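You operate a simulated robot arm through the tools that you are given. There is no shell and no other tool. Be economical: measure what you need, move in short steps, check, and stop when the job is done.

You run a simulated robot arm. Do the job below in one go: nothing can be reset, and whatever is moved stays where it is left.

Task
Take the sample bottle and put it on top of the backing block.

Only the result counts: the job must be done as asked and must still hold three seconds after the hand-in. Knocking over, shifting, dropping, spilling or breaking anything else fails it.

Robot
A 7-joint arm with a two-finger parallel gripper, fixed in place. Base frame: the origin is at the foot of the arm, x ahead of it, y to its left, z up; the work surface is at about z = 0. Lengths are in cm, angles in degrees, forces in N, time in s.
With the tool pointing down near the work surface it reaches from about 24 to 62 cm from the base axis. Its first joint turns from -66.0 to 66.0 degrees. Payload 2.6 kg.
The TCP is the grasp point between the finger pads, 3 cm short of the fingertips. In the tool frame z runs along the fingers and y along their closing line. The gripper opens to 9.4 cm. The fingers are 2.8 cm wide and 1 cm thick; the gripper's body (5 by 9.6 cm) begins 5.5 cm behind the TCP.
Orientation is that of the tool frame in the base frame, as a unit quaternion [w, x, y, z]. With the fingers straight down and closing along the base's y, the tool's x points along the base's -x, its y along +y and its z along -z.

Tools
- The arm moves only by the tool drive_tool. Its argument "targets" is a list of rows, each a list of 6 numbers: the shift along the tool's x, y, z in cm, then the turn, a rotation vector about the tool's x, y, z in degrees. In form: [[tx, ty, tz, wx, wy, wz], ...]. A call has 1 to 20 rows; each row shifts and turns the commanded pose from where the row before left it, along the tool's axes as they then stand. "claw" is the finger opening in cm, from 0 to 9.4, set as the call begins (left out, the last holds). Rows are played at 5 a second. More than 5 cm and 8.6 degrees between two rows, or a gripper value outside its range, and nothing of the call is played. A pose out of reach is approached as far as the arm can. The call stops where the force on the tool passes 40 N (or 10 N more than at its start, if that is more) or the arm is blocked; 0.2 s more then pass. Each finger travels about 7.2 cm/s and halts on what it meets, pressing with about 20 N; the grip force reading is that of the motor and also rises with nothing between the fingers. The clock runs only during rows and for 0.2 s after the last one: add rows that do not move to give the fingers time. The reply holds the time, the measured pose of the TCP, the force on the tool along the base axes, the opening and the grip force, in the units named above and with some noise, and new pictures: "show" is both (left out), scene, wrist or none.
- Cameras (640 x 400 px; columns grow to the right, rows downward): "scene" is fixed at [3.81, 43.61, 55.42]; the picture's right is [-0.75, -0.67, 0.00], its down [-0.43, 0.48, -0.76] and it looks along [0.51, -0.57, -0.65] (base axes); focal length 314 px, centre (320, 200). "wrist" rides on the gripper at [7.6, 1.4, -10.2] in the tool frame; the picture's right is [-0.18, 0.98, 0.00], its down [-0.75, -0.14, -0.64] and it looks along [-0.63, -0.12, 0.77] (tool axes); focal length 243 px, centre (320, 200).
- point_at(camera, pixels): for up to 12 pixels [column, row] of the newest picture of that camera ("zoom" is the newest enlarged one), the place [x, y, z] in the base frame of the surface seen there, good to about 0.3 cm. The clock stands still meanwhile.
- enlarge(camera, box): a new picture of the part [left, top, right, bottom] of that camera's present view, enlarged. The clock stands still meanwhile.
- close_job(): hands the job in; it is judged then, once.

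Go step by step. Measure first, check grasps and placings, and put right what went wrong. The budget is 60 turns and 170 pictures, counting those below and the enlarged ones. Unless the task says otherwise, let go and move clear before handing in, and close with one line.

The tools are called after ">>>" by a JSON object that holds its "method" and its "body". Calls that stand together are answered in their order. drive_tool: Moves the arm, as the interface text tells. Its arguments: {"type":"object","properties":{"targets":{"type":"array"},"claw":{"type":"number"},"show":{"type":"string","enum":["both","scene","wrist","none"]}},"required":["targets"]} The other tools are called the same way: point_at (camera, pixels) gives the place of the surface under pixels of a picture; enlarge (camera, box) takes an enlarged picture of a part of a camera's view; close_job () hands the job in.

At the start:

```text
t: 0.0
tool_pos: [38.86, 15.43, 29.32]
tool_rot: [-0.001, -0.001, 1.0, -0.001]
force: [-0.1, 0.1, -0.4]
finger_gap: 9.39
grip_force: 0.1
```

scene: 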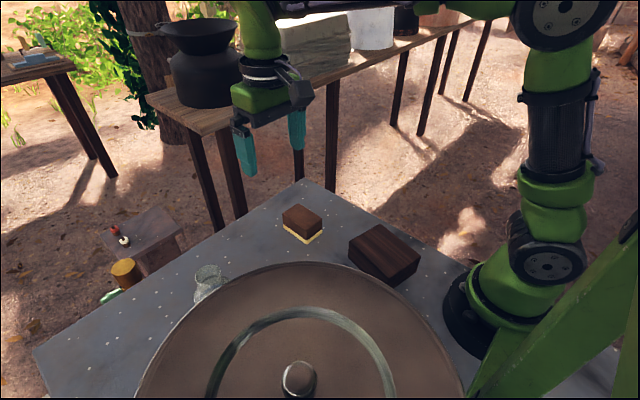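
wrist: 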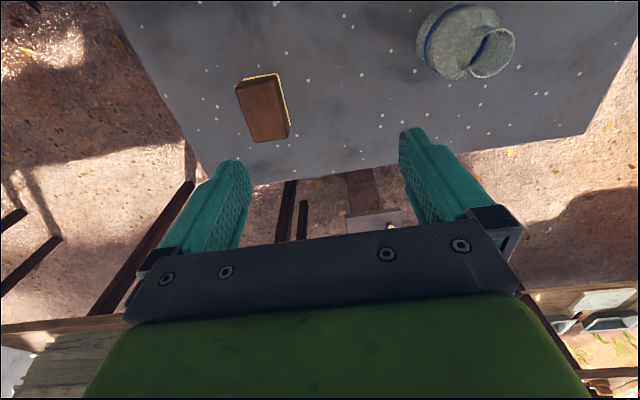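

The scene shows a glassy object near (208,282), a small brown block with a yellow base at (302,223), and a dark brown block at (385,253). I'll enlarge these to identify them.

>>> {"method": "enlarge", "body": {"camera": "scene", "box": [160, 170, 440, 345]}}

>>> {"method": "enlarge", "body": {"camera": "wrist", "box": [220, 0, 540, 200]}}

>>> {"method": "point_at", "body": {"camera": "scene", "pixels": [[208, 270], [208, 285], [302, 215], [300, 240], [385, 245], [350, 240], [420, 258], [388, 285], [380, 225], [300, 375], [300, 300], [200, 298]]}}

>>> {"method": "point_at", "body": {"camera": "wrist", "pixels": [[265, 110], [240, 85], [275, 78], [288, 135], [252, 140], [450, 30], [470, 50], [495, 50], [425, 45], [460, 70], [490, 15], [480, 40]]}}

```text
2.29 times, centred on (300, 258) of scene
```

zoom: 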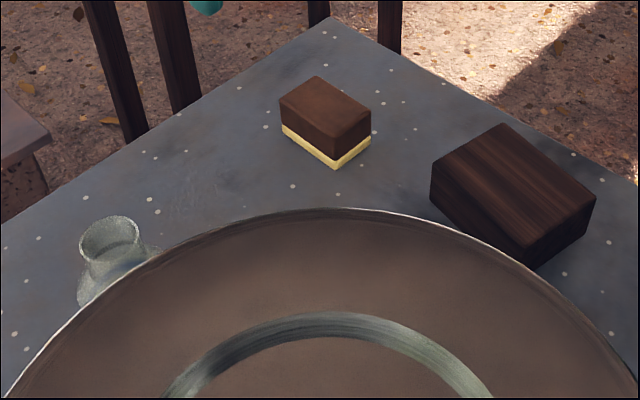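

```text
2.00 times, centred on (380, 100) of wrist
```

zoom: 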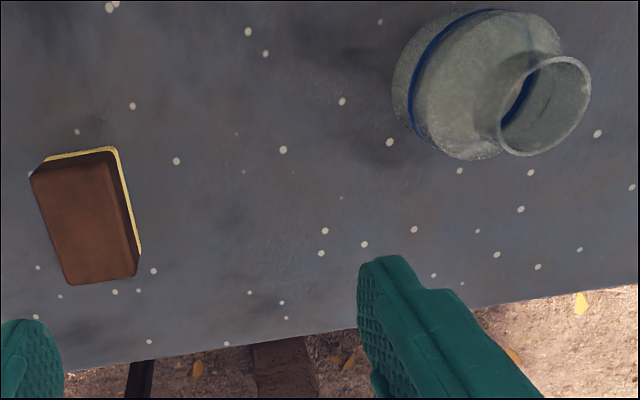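

```text
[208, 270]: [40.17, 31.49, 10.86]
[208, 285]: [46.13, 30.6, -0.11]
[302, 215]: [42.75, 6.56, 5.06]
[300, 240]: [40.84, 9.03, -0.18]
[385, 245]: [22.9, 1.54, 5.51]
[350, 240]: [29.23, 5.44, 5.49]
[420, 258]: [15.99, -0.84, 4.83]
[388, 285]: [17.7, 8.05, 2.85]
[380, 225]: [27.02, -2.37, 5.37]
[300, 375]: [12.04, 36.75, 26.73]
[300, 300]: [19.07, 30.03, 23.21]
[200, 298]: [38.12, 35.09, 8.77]
```

```text
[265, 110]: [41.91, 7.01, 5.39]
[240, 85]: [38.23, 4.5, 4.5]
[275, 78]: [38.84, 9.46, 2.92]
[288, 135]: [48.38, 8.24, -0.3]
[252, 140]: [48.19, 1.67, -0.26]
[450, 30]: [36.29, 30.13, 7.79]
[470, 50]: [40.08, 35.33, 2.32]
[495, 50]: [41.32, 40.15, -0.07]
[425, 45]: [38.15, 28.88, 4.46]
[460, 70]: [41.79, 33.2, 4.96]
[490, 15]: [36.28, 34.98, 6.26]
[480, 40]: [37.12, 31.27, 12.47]
```

The glass bottle stands around (38,32), about 12 cm tall, and a large disc hangs at z≈25 in front of the scene camera. I'll measure the disc's extent and the bottle's details.

>>> {"method": "point_at", "body": {"camera": "scene", "pixels": [[310, 267], [230, 285], [180, 330], [145, 385], [390, 295], [430, 340], [455, 390], [250, 390], [350, 390], [300, 365], [240, 320], [350, 320]]}}

>>> {"method": "enlarge", "body": {"camera": "scene", "box": [180, 240, 260, 290]}}

>>> {"method": "enlarge", "body": {"camera": "scene", "box": [0, 180, 240, 400]}}

```text
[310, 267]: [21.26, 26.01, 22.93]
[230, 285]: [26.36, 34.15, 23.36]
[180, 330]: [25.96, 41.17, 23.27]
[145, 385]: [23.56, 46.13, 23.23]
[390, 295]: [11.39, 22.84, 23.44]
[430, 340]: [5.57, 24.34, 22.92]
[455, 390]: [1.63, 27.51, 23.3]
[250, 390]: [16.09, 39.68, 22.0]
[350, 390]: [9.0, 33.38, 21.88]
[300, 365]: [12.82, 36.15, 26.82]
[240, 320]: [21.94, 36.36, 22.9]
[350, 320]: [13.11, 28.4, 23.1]
```

```text
8.00 times, centred on (220, 265) of scene
```

zoom: 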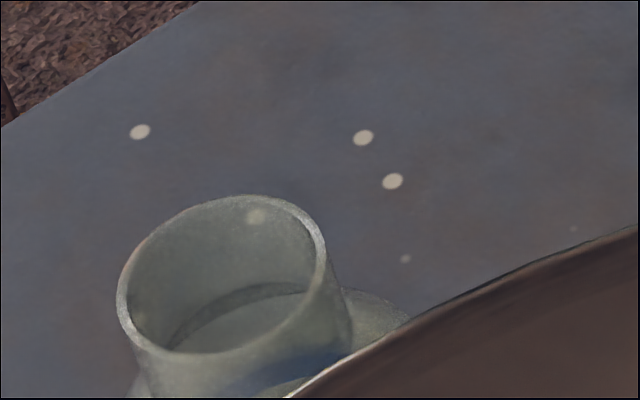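

```text
1.82 times, centred on (120, 290) of scene
```

zoom: 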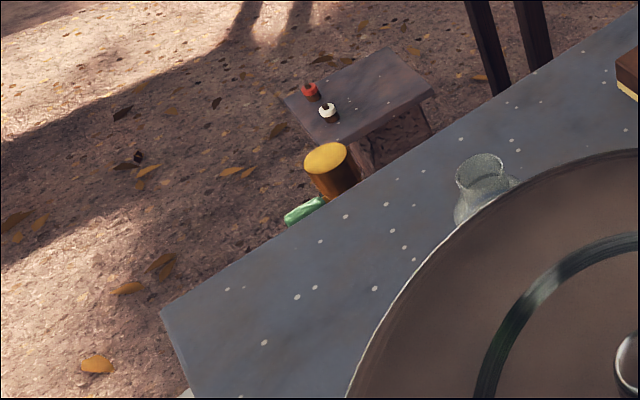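

The disc is a lidded pot or similar with its lid at z≈23, centred near (13,37) with a radius of about 14, so it is an obstacle to stay clear of. I'll pull back toward the base and turn the wrist to see the dark block and the hidden area.

>>> {"method": "drive_tool", "body": {"targets": [[3, 3, -2, 0, 0, 8], [3, 3, -2, 0, 0, 8], [0, 0, 0, 0, 0, 8], [0, 0, 0, 0, 0, 8], [0, 0, 0, 0, 0, 8], [0, 0, 0, 0, 0, 8], [0, 0, 0, 0, 0, 8], [0, 0, 0, 0, 0, 8]]}}

```text
t: 1.8
tool_pos: [33.25, 22.01, 33.22]
tool_rot: [0.0, 0.532, 0.847, 0.0]
force: [-0.2, 0.6, -0.4]
finger_gap: 9.41
grip_force: 0.0
```

scene: 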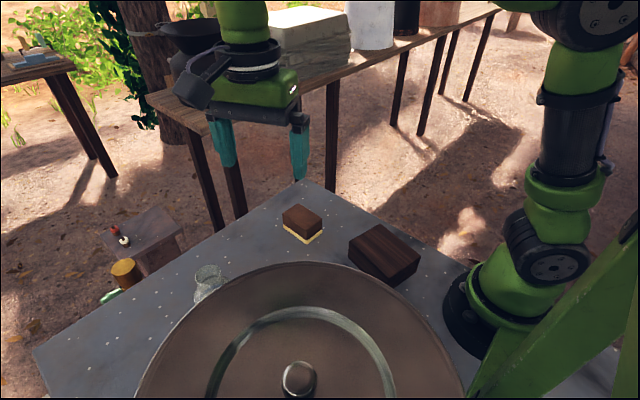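
wrist: 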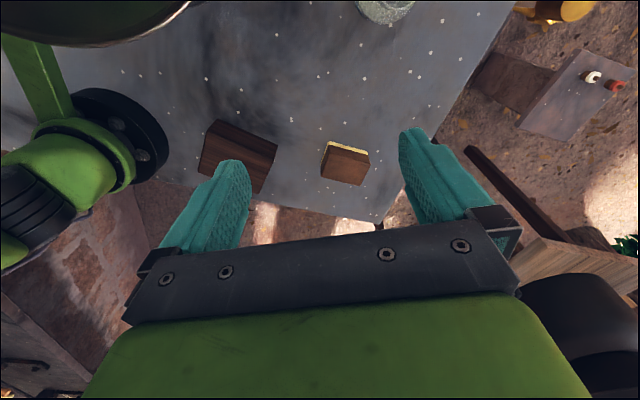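

The wrist view shows only two blocks, the dark one at (238,155) and the small one at (345,163), plus the bottle at (385,8). I'll zoom in on the blocks.

>>> {"method": "enlarge", "body": {"camera": "wrist", "box": [310, 130, 390, 195]}}

>>> {"method": "enlarge", "body": {"camera": "wrist", "box": [0, 0, 420, 210]}}

>>> {"method": "point_at", "body": {"camera": "wrist", "pixels": [[216, 122], [276, 150], [260, 190], [205, 165], [240, 155], [328, 150], [366, 158], [357, 183], [325, 172], [345, 168], [345, 149], [100, 20]]}}

```text
6.15 times, centred on (350, 162) of wrist
```

zoom: 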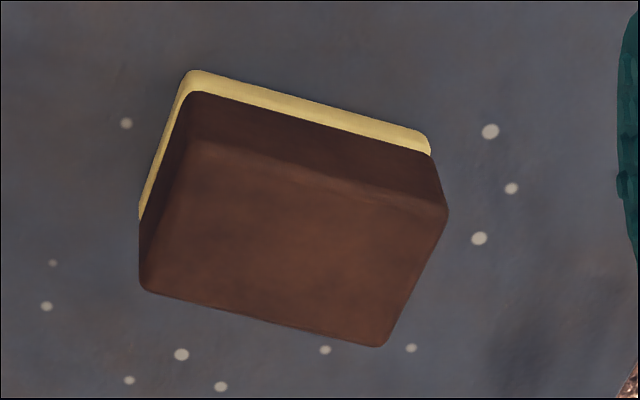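

```text
1.52 times, centred on (210, 105) of wrist
```

zoom: 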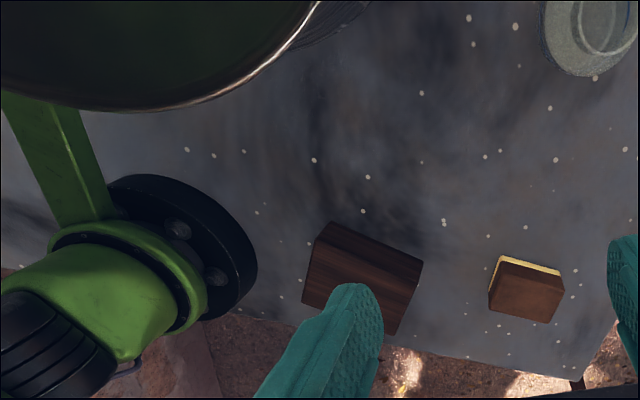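

```text
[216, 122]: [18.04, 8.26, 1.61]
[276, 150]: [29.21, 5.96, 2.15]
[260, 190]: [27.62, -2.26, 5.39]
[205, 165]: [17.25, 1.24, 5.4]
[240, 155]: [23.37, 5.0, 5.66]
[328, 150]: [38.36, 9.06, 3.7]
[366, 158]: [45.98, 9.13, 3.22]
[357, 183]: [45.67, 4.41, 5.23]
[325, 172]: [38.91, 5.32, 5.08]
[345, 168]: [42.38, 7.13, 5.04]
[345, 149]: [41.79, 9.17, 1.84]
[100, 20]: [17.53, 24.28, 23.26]
```

The only plausible plain support is the dark wood block, about 12×8×5.5 cm; the other looks like a felt-bottomed eraser or sanding pad. Now I'll turn back to look closely at the bottle.

>>> {"method": "drive_tool", "body": {"targets": [[0, 0, 0, 0, 0, -8], [0, 0, 0, 0, 0, -8], [0, 0, 0, 0, 0, -8], [0, 0, 0, 0, 0, -8], [0, 0, 0, 0, 0, -8], [0, 0, 0, 0, 0, -8], [0, 0, 0, 0, 0, -8], [0, 0, 0, 0, 0, -8], [0, 4, 0, 0, 0, 0]], "show": "wrist"}}

>>> {"method": "enlarge", "body": {"camera": "wrist", "box": [300, 0, 500, 130]}}

```text
t: 3.8
tool_pos: [33.19, 26.02, 33.36]
tool_rot: [0.0, -0.001, 1.0, 0.0]
force: [0.6, -0.4, 0.8]
finger_gap: 9.4
grip_force: 0.0
```

wrist: 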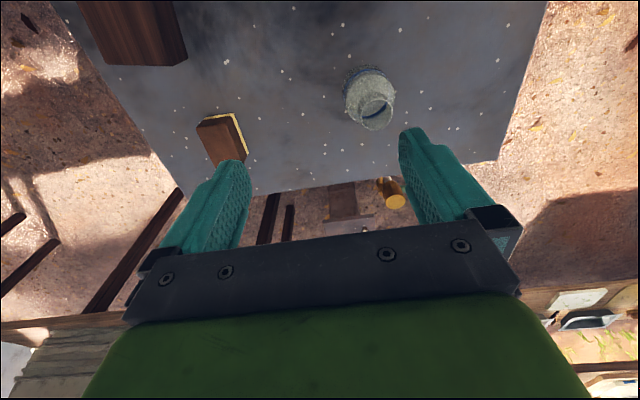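

```text
3.08 times, centred on (400, 65) of wrist
```

zoom: 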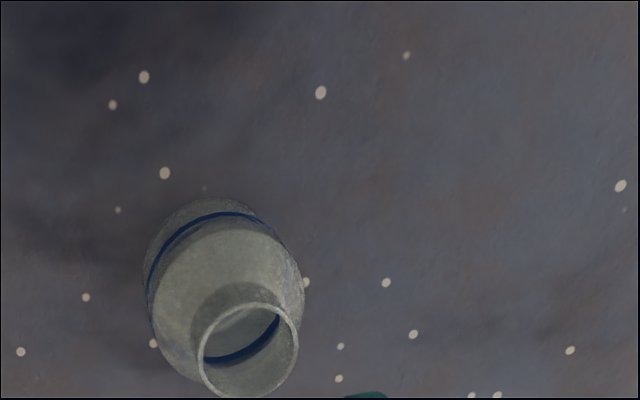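

The bottle is clear in the zoom: rim around (250,350), shoulder around (220,250), and it's open, so I'll keep it upright. I'll measure its rim, shoulder and body.

>>> {"method": "point_at", "body": {"camera": "zoom", "pixels": [[201, 345], [247, 304], [297, 345], [250, 395], [285, 315], [212, 320], [152, 260], [302, 280], [220, 240], [200, 205], [160, 340], [240, 280]]}}

>>> {"method": "point_at", "body": {"camera": "wrist", "pixels": [[374, 129], [392, 115], [362, 115], [376, 100], [370, 85], [350, 95], [393, 88], [366, 68]]}}

```text
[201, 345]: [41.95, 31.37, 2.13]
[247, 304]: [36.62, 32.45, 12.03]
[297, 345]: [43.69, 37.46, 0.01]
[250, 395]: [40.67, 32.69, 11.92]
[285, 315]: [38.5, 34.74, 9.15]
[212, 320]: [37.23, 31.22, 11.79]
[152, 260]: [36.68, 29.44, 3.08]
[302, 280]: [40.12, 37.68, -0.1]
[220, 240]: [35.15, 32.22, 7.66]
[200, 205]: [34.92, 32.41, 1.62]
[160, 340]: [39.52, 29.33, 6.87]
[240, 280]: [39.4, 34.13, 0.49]
```

```text
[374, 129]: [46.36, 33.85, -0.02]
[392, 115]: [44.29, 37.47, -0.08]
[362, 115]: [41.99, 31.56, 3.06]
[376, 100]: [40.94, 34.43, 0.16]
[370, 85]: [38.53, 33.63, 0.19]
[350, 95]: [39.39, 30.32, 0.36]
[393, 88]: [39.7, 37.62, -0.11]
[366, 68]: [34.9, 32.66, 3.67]
```

The rim centre is about (38.6,32.7), top z≈12, neck radius about 2, and body radius about 3.7. I'll grip the neck from above, with the gripper turned so the camera stays away from the pot; first I'll hover over the bottle.

>>> {"method": "drive_tool", "body": {"targets": [[-1.8, 2.27, 2.7, 0, 0, 0], [-1.8, 2.27, 2.7, 0, 0, 0], [-1.8, 2.27, 2.7, 0, 0, 0], [0, 0, 0, 0, 0, 8], [0, 0, 0, 0, 0, 8], [0, 0, 0, 0, 0, 8], [0, 0, 0, 0, 0, 8], [0, 0, 0, 0, 0, 8], [0, 0, 0, 0, 0, 8], [0, 0, 0, 0, 0, 8], [0, 0, 0, 0, 0, 8], [0, 0, 0, 0, 0, 0]]}}

```text
t: 6.4
tool_pos: [38.58, 32.9, 25.14]
tool_rot: [0.0, 0.53, 0.848, 0.0]
force: [0.4, -0.6, -0.3]
finger_gap: 9.4
grip_force: 0.0
```

scene: 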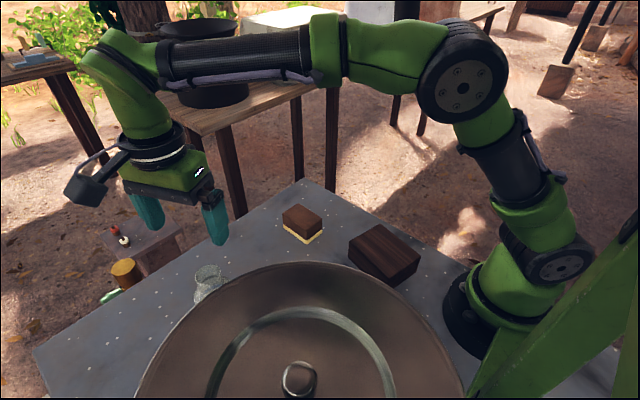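
wrist: 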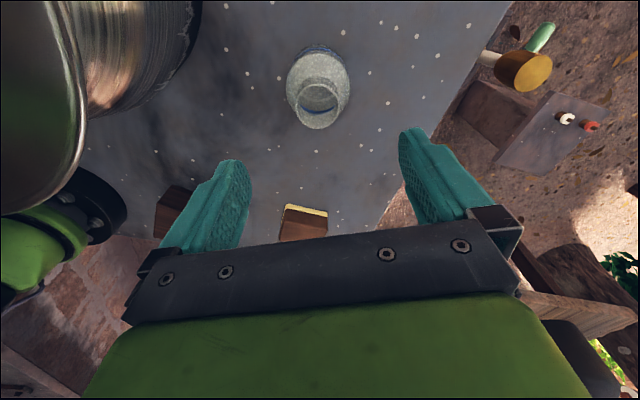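

The mouth appears near (320,98) against an expected (320,104) for perfect centring. I'll zoom in to refine that.

>>> {"method": "enlarge", "body": {"camera": "wrist", "box": [270, 40, 370, 140]}}

```text
4.00 times, centred on (320, 90) of wrist
```

zoom: 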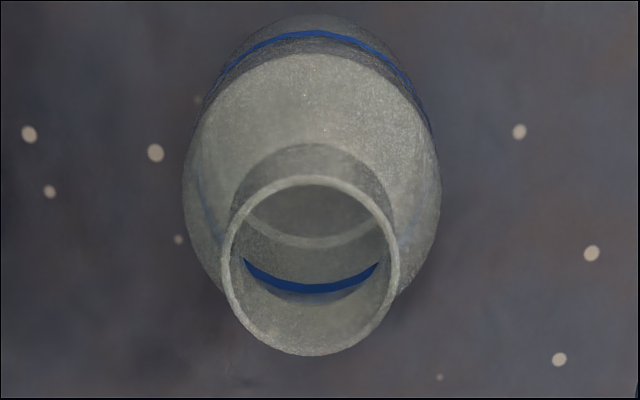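

The rim centre maps to about (317.5,106), so the offset is only about 0.2 cm along tool y. I'll correct it and descend to TCP z≈12, with the tips at 9 around the neck.

>>> {"method": "drive_tool", "body": {"targets": [[0, -0.2, 3, 0, 0, 0], [0, 0, 3, 0, 0, 0], [0, 0, 3, 0, 0, 0], [0, 0, 2, 0, 0, 0], [0, 0, 2, 0, 0, 0], [0, 0, 0, 0, 0, 0]]}}

>>> {"method": "enlarge", "body": {"camera": "wrist", "box": [200, 80, 440, 240]}}

>>> {"method": "enlarge", "body": {"camera": "scene", "box": [130, 200, 290, 300]}}

```text
t: 7.8
tool_pos: [38.5, 32.63, 12.24]
tool_rot: [0.0, 0.531, 0.848, -0.001]
force: [-0.1, -0.1, 0.1]
finger_gap: 9.37
grip_force: 0.1
```

scene: 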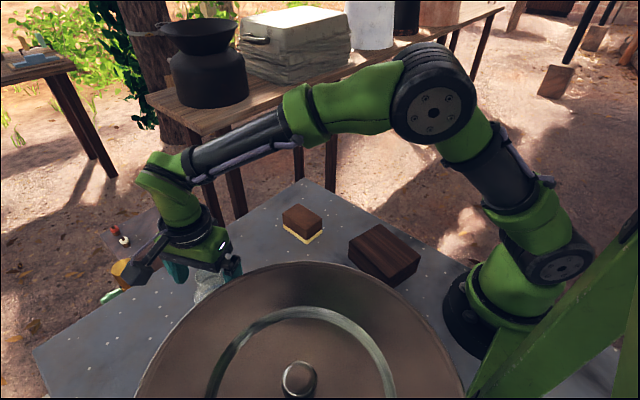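
wrist: 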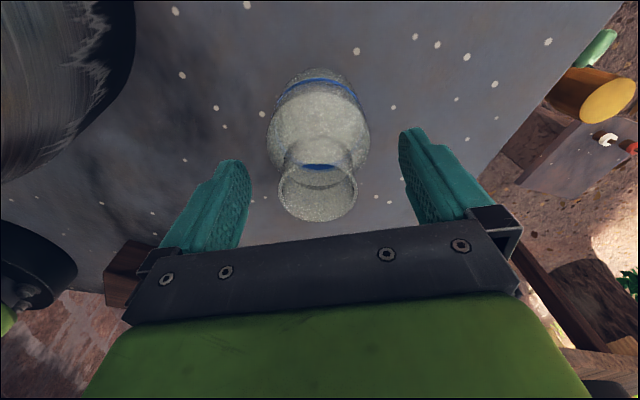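

```text
2.50 times, centred on (320, 160) of wrist
```

zoom: 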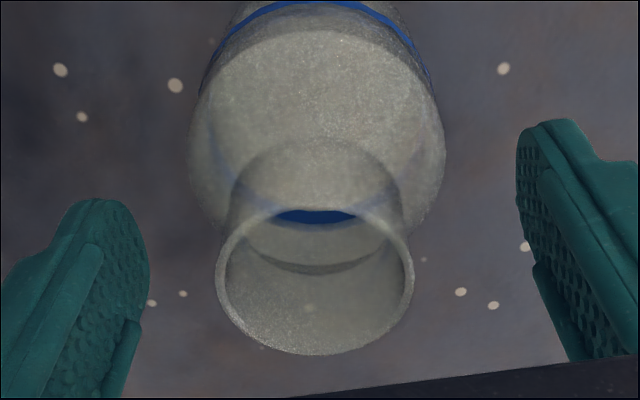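

```text
4.00 times, centred on (210, 250) of scene
```

zoom: 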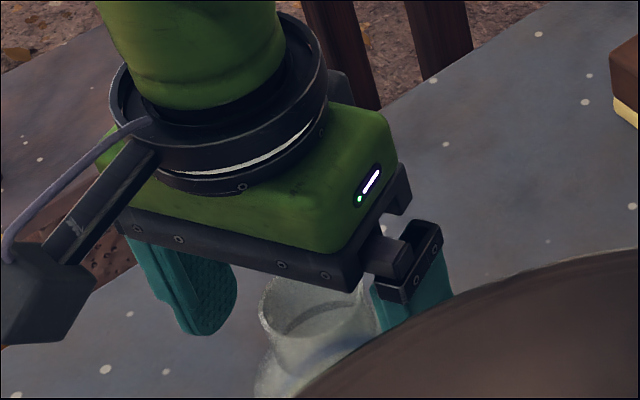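

The mouth sits centred between the fingers at about (318,194). I'll close on the neck.

>>> {"method": "drive_tool", "body": {"targets": [[-0.2, 0, 0, 0, 0, 0], [0, 0, 0, 0, 0, 0], [0, 0, 0, 0, 0, 0], [0, 0, 0, 0, 0, 0], [0, 0, 0, 0, 0, 0], [0, 0, 0, 0, 0, 0]], "claw": 0, "show": "wrist"}}

>>> {"method": "enlarge", "body": {"camera": "wrist", "box": [200, 60, 440, 240]}}

```text
t: 9.2
tool_pos: [38.73, 32.57, 12.25]
tool_rot: [0.001, 0.53, 0.848, 0.001]
force: [2.7, 2.9, 10.0]
finger_gap: 4.15
grip_force: 20.1
```

wrist: 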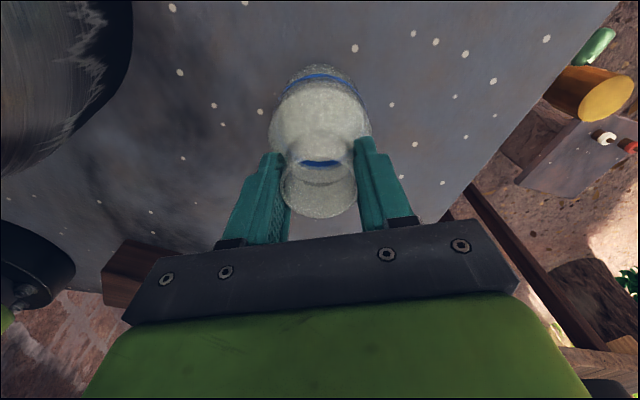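

```text
2.22 times, centred on (320, 150) of wrist
```

zoom: 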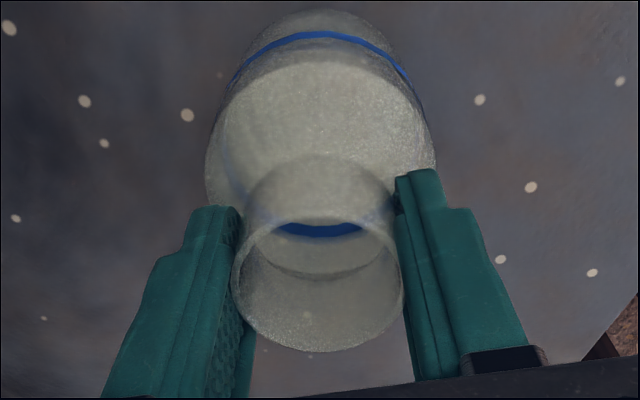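

The fingers hold at 4.15 cm with 20 N, with a slight upward push from the shoulder. I'll lift gently and check for slip.

>>> {"method": "drive_tool", "body": {"targets": [[0, 0, -0.5, 0, 0, 0], [0, 0, -1, 0, 0, 0], [0, 0, -1.5, 0, 0, 0], [0, 0, 0, 0, 0, 0], [0, 0, 0, 0, 0, 0]]}}

>>> {"method": "enlarge", "body": {"camera": "wrist", "box": [200, 60, 440, 240]}}

```text
t: 10.4
tool_pos: [38.61, 32.47, 15.13]
tool_rot: [0.0, 0.53, 0.848, 0.0]
force: [0.3, 0.1, -1.7]
finger_gap: 4.13
grip_force: 20.4
```

scene: 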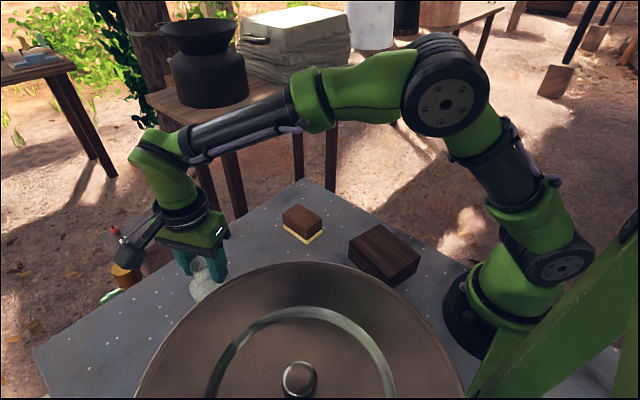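
wrist: 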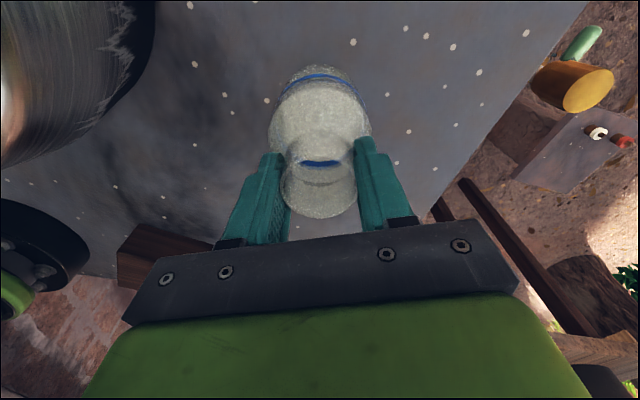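

```text
2.22 times, centred on (320, 150) of wrist
```

zoom: 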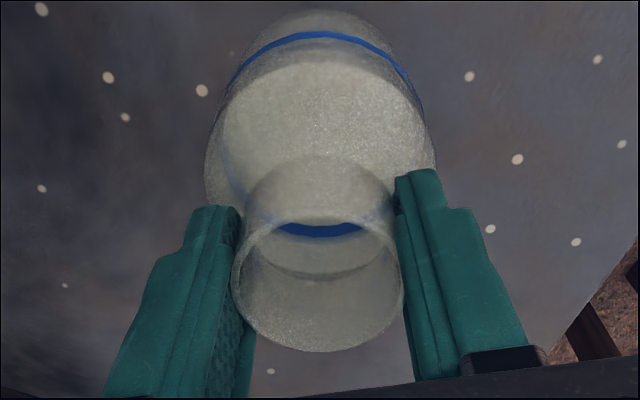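

The bottle is held with no slip; its bottom sits at TCP z − 12.25. I'll measure the dark block's top while lifting to a safe height.

>>> {"method": "drive_tool", "body": {"targets": [[0, 0, -2.5, 0, 0, 0], [0, 0, -2.5, 0, 0, 0], [0, 0, -2.5, 0, 0, 0], [0, 0, 0, 0, 0, 0]], "show": "scene"}}

>>> {"method": "point_at", "body": {"camera": "scene", "pixels": [[379, 227], [416, 257], [390, 274], [353, 246], [384, 250], [365, 236], [400, 242], [405, 264], [370, 258], [379, 224], [350, 243], [420, 259]]}}

>>> {"method": "enlarge", "body": {"camera": "scene", "box": [330, 210, 440, 300]}}

```text
t: 11.4
tool_pos: [38.7, 32.53, 22.66]
tool_rot: [0.0, 0.53, 0.848, 0.0]
force: [-0.1, -0.3, -2.3]
finger_gap: 4.12
grip_force: 19.7
```

scene: 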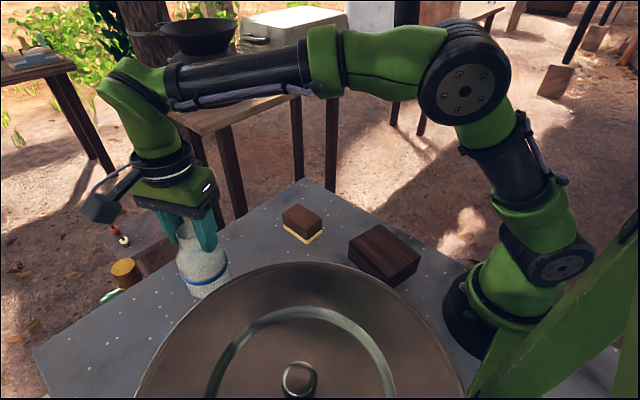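

```text
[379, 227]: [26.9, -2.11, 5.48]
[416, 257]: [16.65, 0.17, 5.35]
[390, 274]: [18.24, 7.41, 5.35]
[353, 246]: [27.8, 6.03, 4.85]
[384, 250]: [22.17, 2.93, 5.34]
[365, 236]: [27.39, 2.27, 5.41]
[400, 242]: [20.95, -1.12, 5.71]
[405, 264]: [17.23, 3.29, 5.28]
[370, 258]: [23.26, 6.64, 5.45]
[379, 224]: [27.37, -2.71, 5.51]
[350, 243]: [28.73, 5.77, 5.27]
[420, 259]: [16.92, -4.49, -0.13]
```

```text
4.44 times, centred on (385, 255) of scene
```

zoom: 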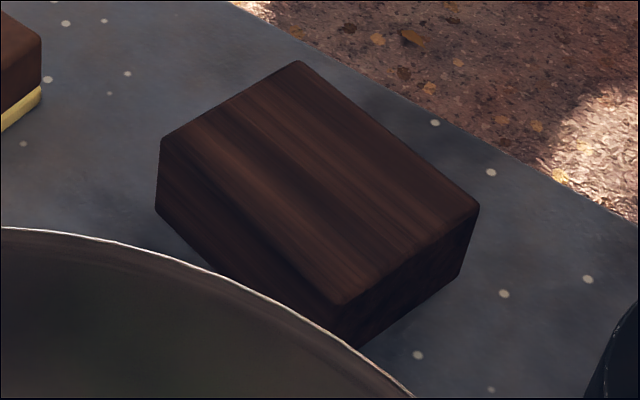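

The block's top is centred at about (22.7,2.7), z≈5.4. I'll carry the bottle level to above (24,2.7) and check whether the arm reaches.

>>> {"method": "drive_tool", "body": {"targets": [[-0.9, -1.2, 0, 0, 0, 0], [-1.85, -2.39, 0, 0, 0, 0], [-1.85, -2.39, 0, 0, 0, 0], [-1.85, -2.39, 0, 0, 0, 0], [-1.85, -2.39, 0, 0, 0, 0], [-1.85, -2.39, 0, 0, 0, 0], [-1.85, -2.39, 0, 0, 0, 0], [-1.85, -2.39, 0, 0, 0, 0], [-1.85, -2.39, 0, 0, 0, 0], [-1.85, -2.39, 0, 0, 0, 0], [-1.85, -2.39, 0, 0, 0, 0], [-0.95, -1.17, 0, 0, 0, 0], [0, 0, 0, 0, 0, 0], [0, 0, 0, 0, 0, 0]]}}

```text
t: 14.4
tool_pos: [23.93, 2.67, 22.73]
tool_rot: [0.0, 0.53, 0.848, 0.0]
force: [0.2, -0.4, -1.7]
finger_gap: 4.15
grip_force: 20.1
```

scene: 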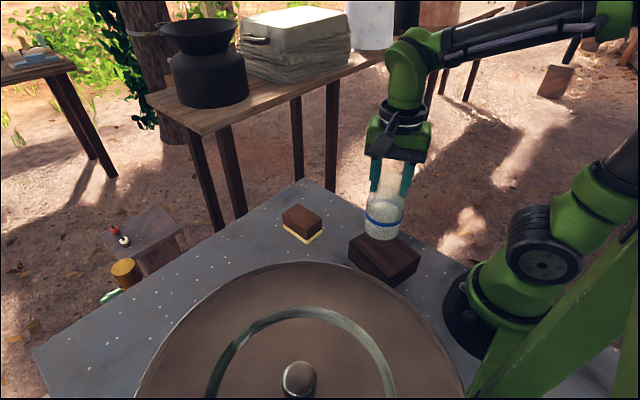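
wrist: 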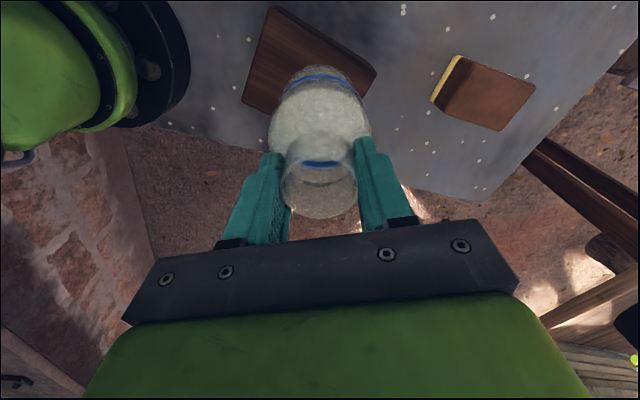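

The arm reaches it exactly, with the bottle upright above the block. I'll shift 0.7 cm further toward the block's centre and lower to just above the top.

>>> {"method": "drive_tool", "body": {"targets": [[0.31, -0.63, 1.5, 0, 0, 0], [0, 0, 1.5, 0, 0, 0], [0, 0, 1.0, 0, 0, 0], [0, 0, 0.5, 0, 0, 0], [0, 0, 0, 0, 0, 0], [0, 0, 0, 0, 0, 0]]}}

>>> {"method": "enlarge", "body": {"camera": "scene", "box": [310, 160, 470, 300]}}

```text
t: 15.8
tool_pos: [23.12, 2.67, 18.01]
tool_rot: [0.0, 0.53, 0.848, 0.0]
force: [-0.3, -0.3, -1.8]
finger_gap: 4.13
grip_force: 19.6
```

scene: 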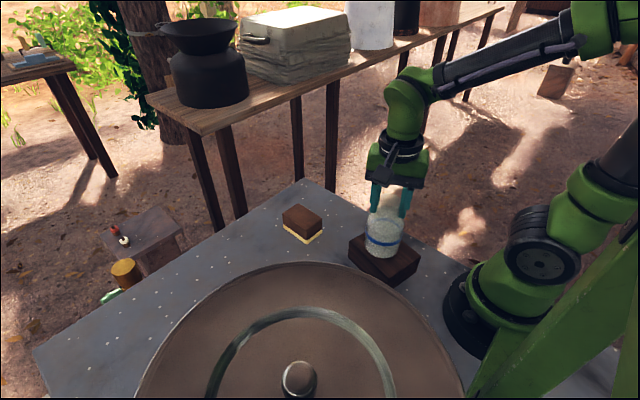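
wrist: 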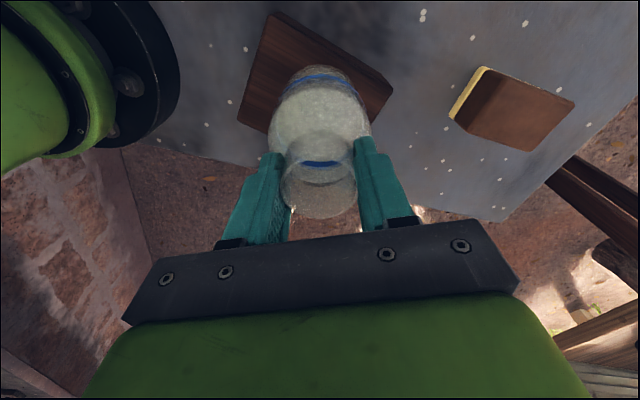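

```text
2.86 times, centred on (390, 230) of scene
```

zoom: 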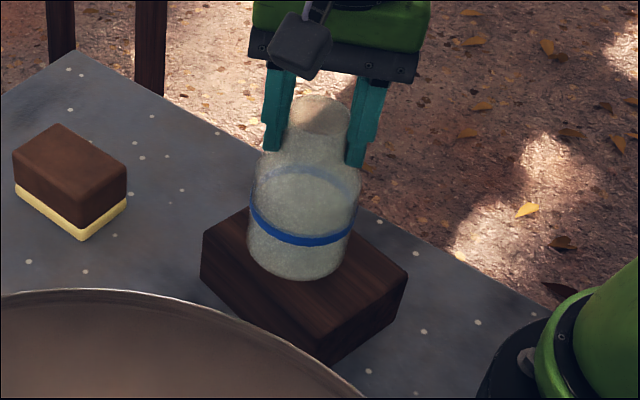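

The bottle hovers about 0.4 cm over the middle of the block and no contact force shows yet. I'll lower in small steps until the force shows contact.

>>> {"method": "drive_tool", "body": {"targets": [[0, 0, 0.15, 0, 0, 0], [0, 0, 0.1, 0, 0, 0], [0, 0, 0, 0, 0, 0]], "show": "none"}}

```text
t: 16.6
tool_pos: [23.19, 2.63, 18.01]
tool_rot: [-0.001, 0.53, 0.848, -0.001]
force: [0.5, 0.3, -2.1]
finger_gap: 4.15
grip_force: 20.1
```

>>> {"method": "drive_tool", "body": {"targets": [[0, 0, 0.1, 0, 0, 0], [0, 0, 0.1, 0, 0, 0], [0, 0, 0, 0, 0, 0]], "show": "none"}}

```text
t: 17.4
tool_pos: [23.28, 2.68, 17.7]
tool_rot: [0.001, 0.53, 0.848, 0.001]
force: [-11.5, -2.7, 36.3]
finger_gap: 4.13
grip_force: 20.5
```

Contact came with 36 N pressing, a bit hard. I'll back off slightly before releasing.

>>> {"method": "drive_tool", "body": {"targets": [[0, 0, -0.1, 0, 0, 0], [0, 0, 0, 0, 0, 0]], "show": "scene"}}

```text
t: 18.0
tool_pos: [23.24, 2.83, 17.76]
tool_rot: [0.001, 0.53, 0.848, 0.001]
force: [-3.9, -0.4, 20.9]
finger_gap: 4.14
grip_force: 20.1
```

scene: 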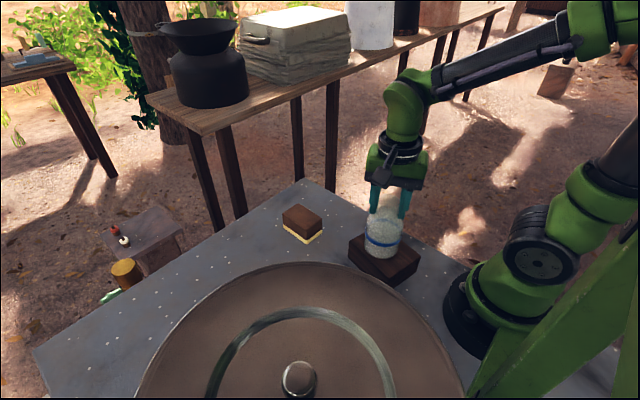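

>>> {"method": "drive_tool", "body": {"targets": [[0, 0, -0.1, 0, 0, 0], [0, 0, 0, 0, 0, 0]], "show": "none"}}

```text
t: 18.6
tool_pos: [23.1, 2.63, 17.77]
tool_rot: [-0.002, 0.53, 0.848, -0.001]
force: [0.1, -0.5, -2.5]
finger_gap: 4.15
grip_force: 20.6
```

The force is back to about zero, so the bottle is right at the surface (TCP 17.77). I'll lower 0.05 cm for light contact.

>>> {"method": "drive_tool", "body": {"targets": [[0, 0, 0.05, 0, 0, 0], [0, 0, 0, 0, 0, 0]], "show": "none"}}

```text
t: 19.2
tool_pos: [23.14, 2.78, 17.82]
tool_rot: [0.0, 0.53, 0.848, 0.0]
force: [0.4, -0.1, -1.0]
finger_gap: 4.15
grip_force: 20.0
```

Contact is now light. I'll open the fingers without moving.

>>> {"method": "drive_tool", "body": {"targets": [[0, 0, 0, 0, 0, 0], [0, 0, 0, 0, 0, 0], [0, 0, 0, 0, 0, 0], [0, 0, 0, 0, 0, 0], [0, 0, 0, 0, 0, 0]], "claw": 9.4}}

```text
t: 20.4
tool_pos: [23.21, 2.72, 17.96]
tool_rot: [0.0, 0.53, 0.848, -0.001]
force: [-0.6, -1.2, 0.4]
finger_gap: 9.42
grip_force: 0.1
```

scene: 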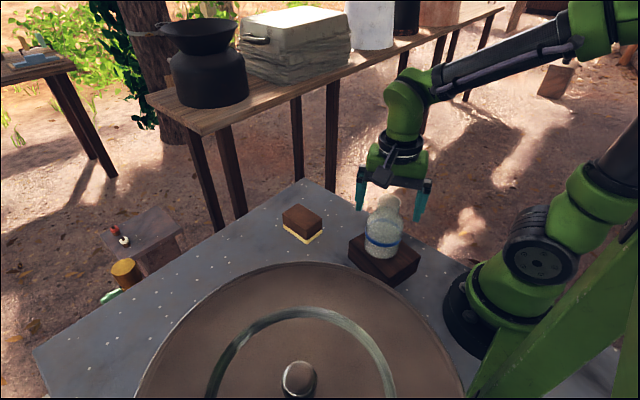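
wrist: 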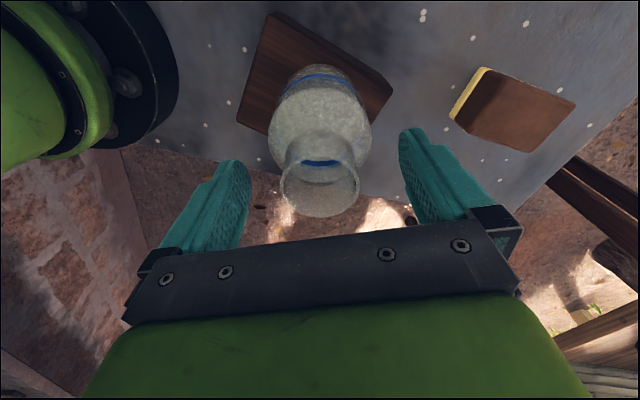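

The bottle stands free and upright on the block. I'll raise straight up to clear it.

>>> {"method": "drive_tool", "body": {"targets": [[0, 0, -1, 0, 0, 0], [0, 0, -2, 0, 0, 0], [0, 0, -3, 0, 0, 0], [0, 0, -3, 0, 0, 0], [0, 0, -3, 0, 0, 0], [0, 0, 0, 0, 0, 0], [0, 0, 0, 0, 0, 0]]}}

>>> {"method": "enlarge", "body": {"camera": "scene", "box": [310, 160, 470, 300]}}

```text
t: 22.0
tool_pos: [23.22, 2.84, 29.74]
tool_rot: [0.0, 0.53, 0.848, 0.0]
force: [-0.2, 0.4, 0.0]
finger_gap: 9.38
grip_force: 0.0
```

scene: 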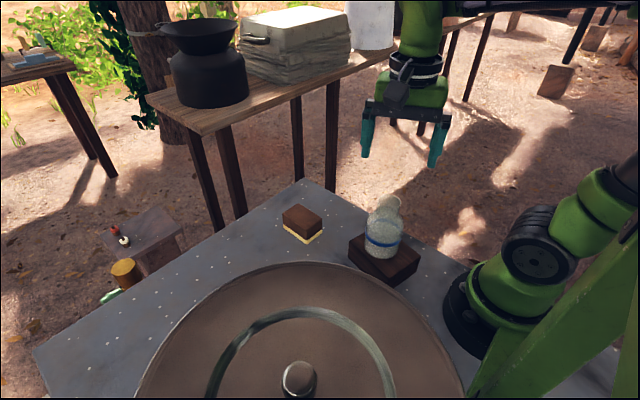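
wrist: 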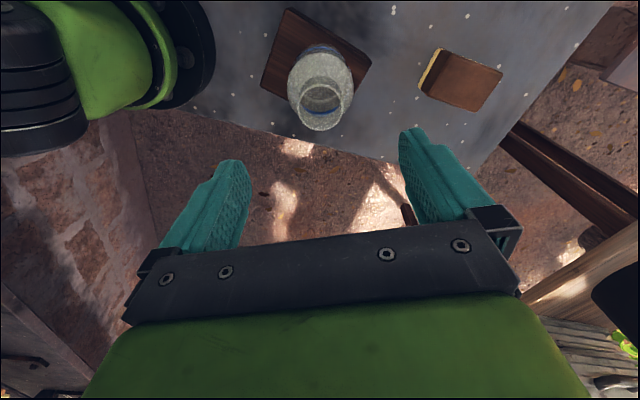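

```text
2.86 times, centred on (390, 230) of scene
```

zoom: 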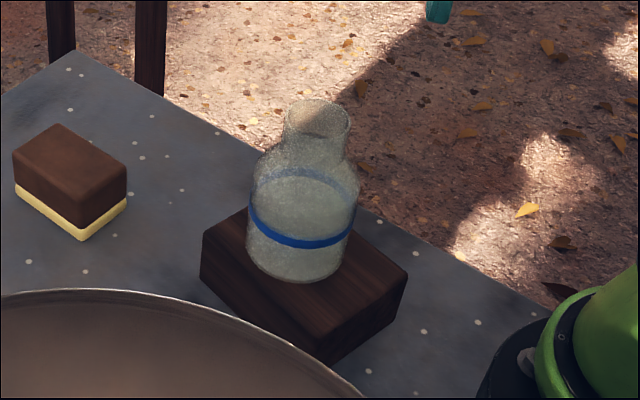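

The bottle stands upright in the middle of the dark block, the gripper is clear, and nothing else has moved, so I'm handing in.

>>> {"method": "close_job", "body": {}}

```text
The job is handed in.
```

I placed the sample bottle upright on the dark wooden block and moved the gripper clear. Nothing was labelled, so I took that block to be the backing block rather than the smaller brown one with the yellow base.
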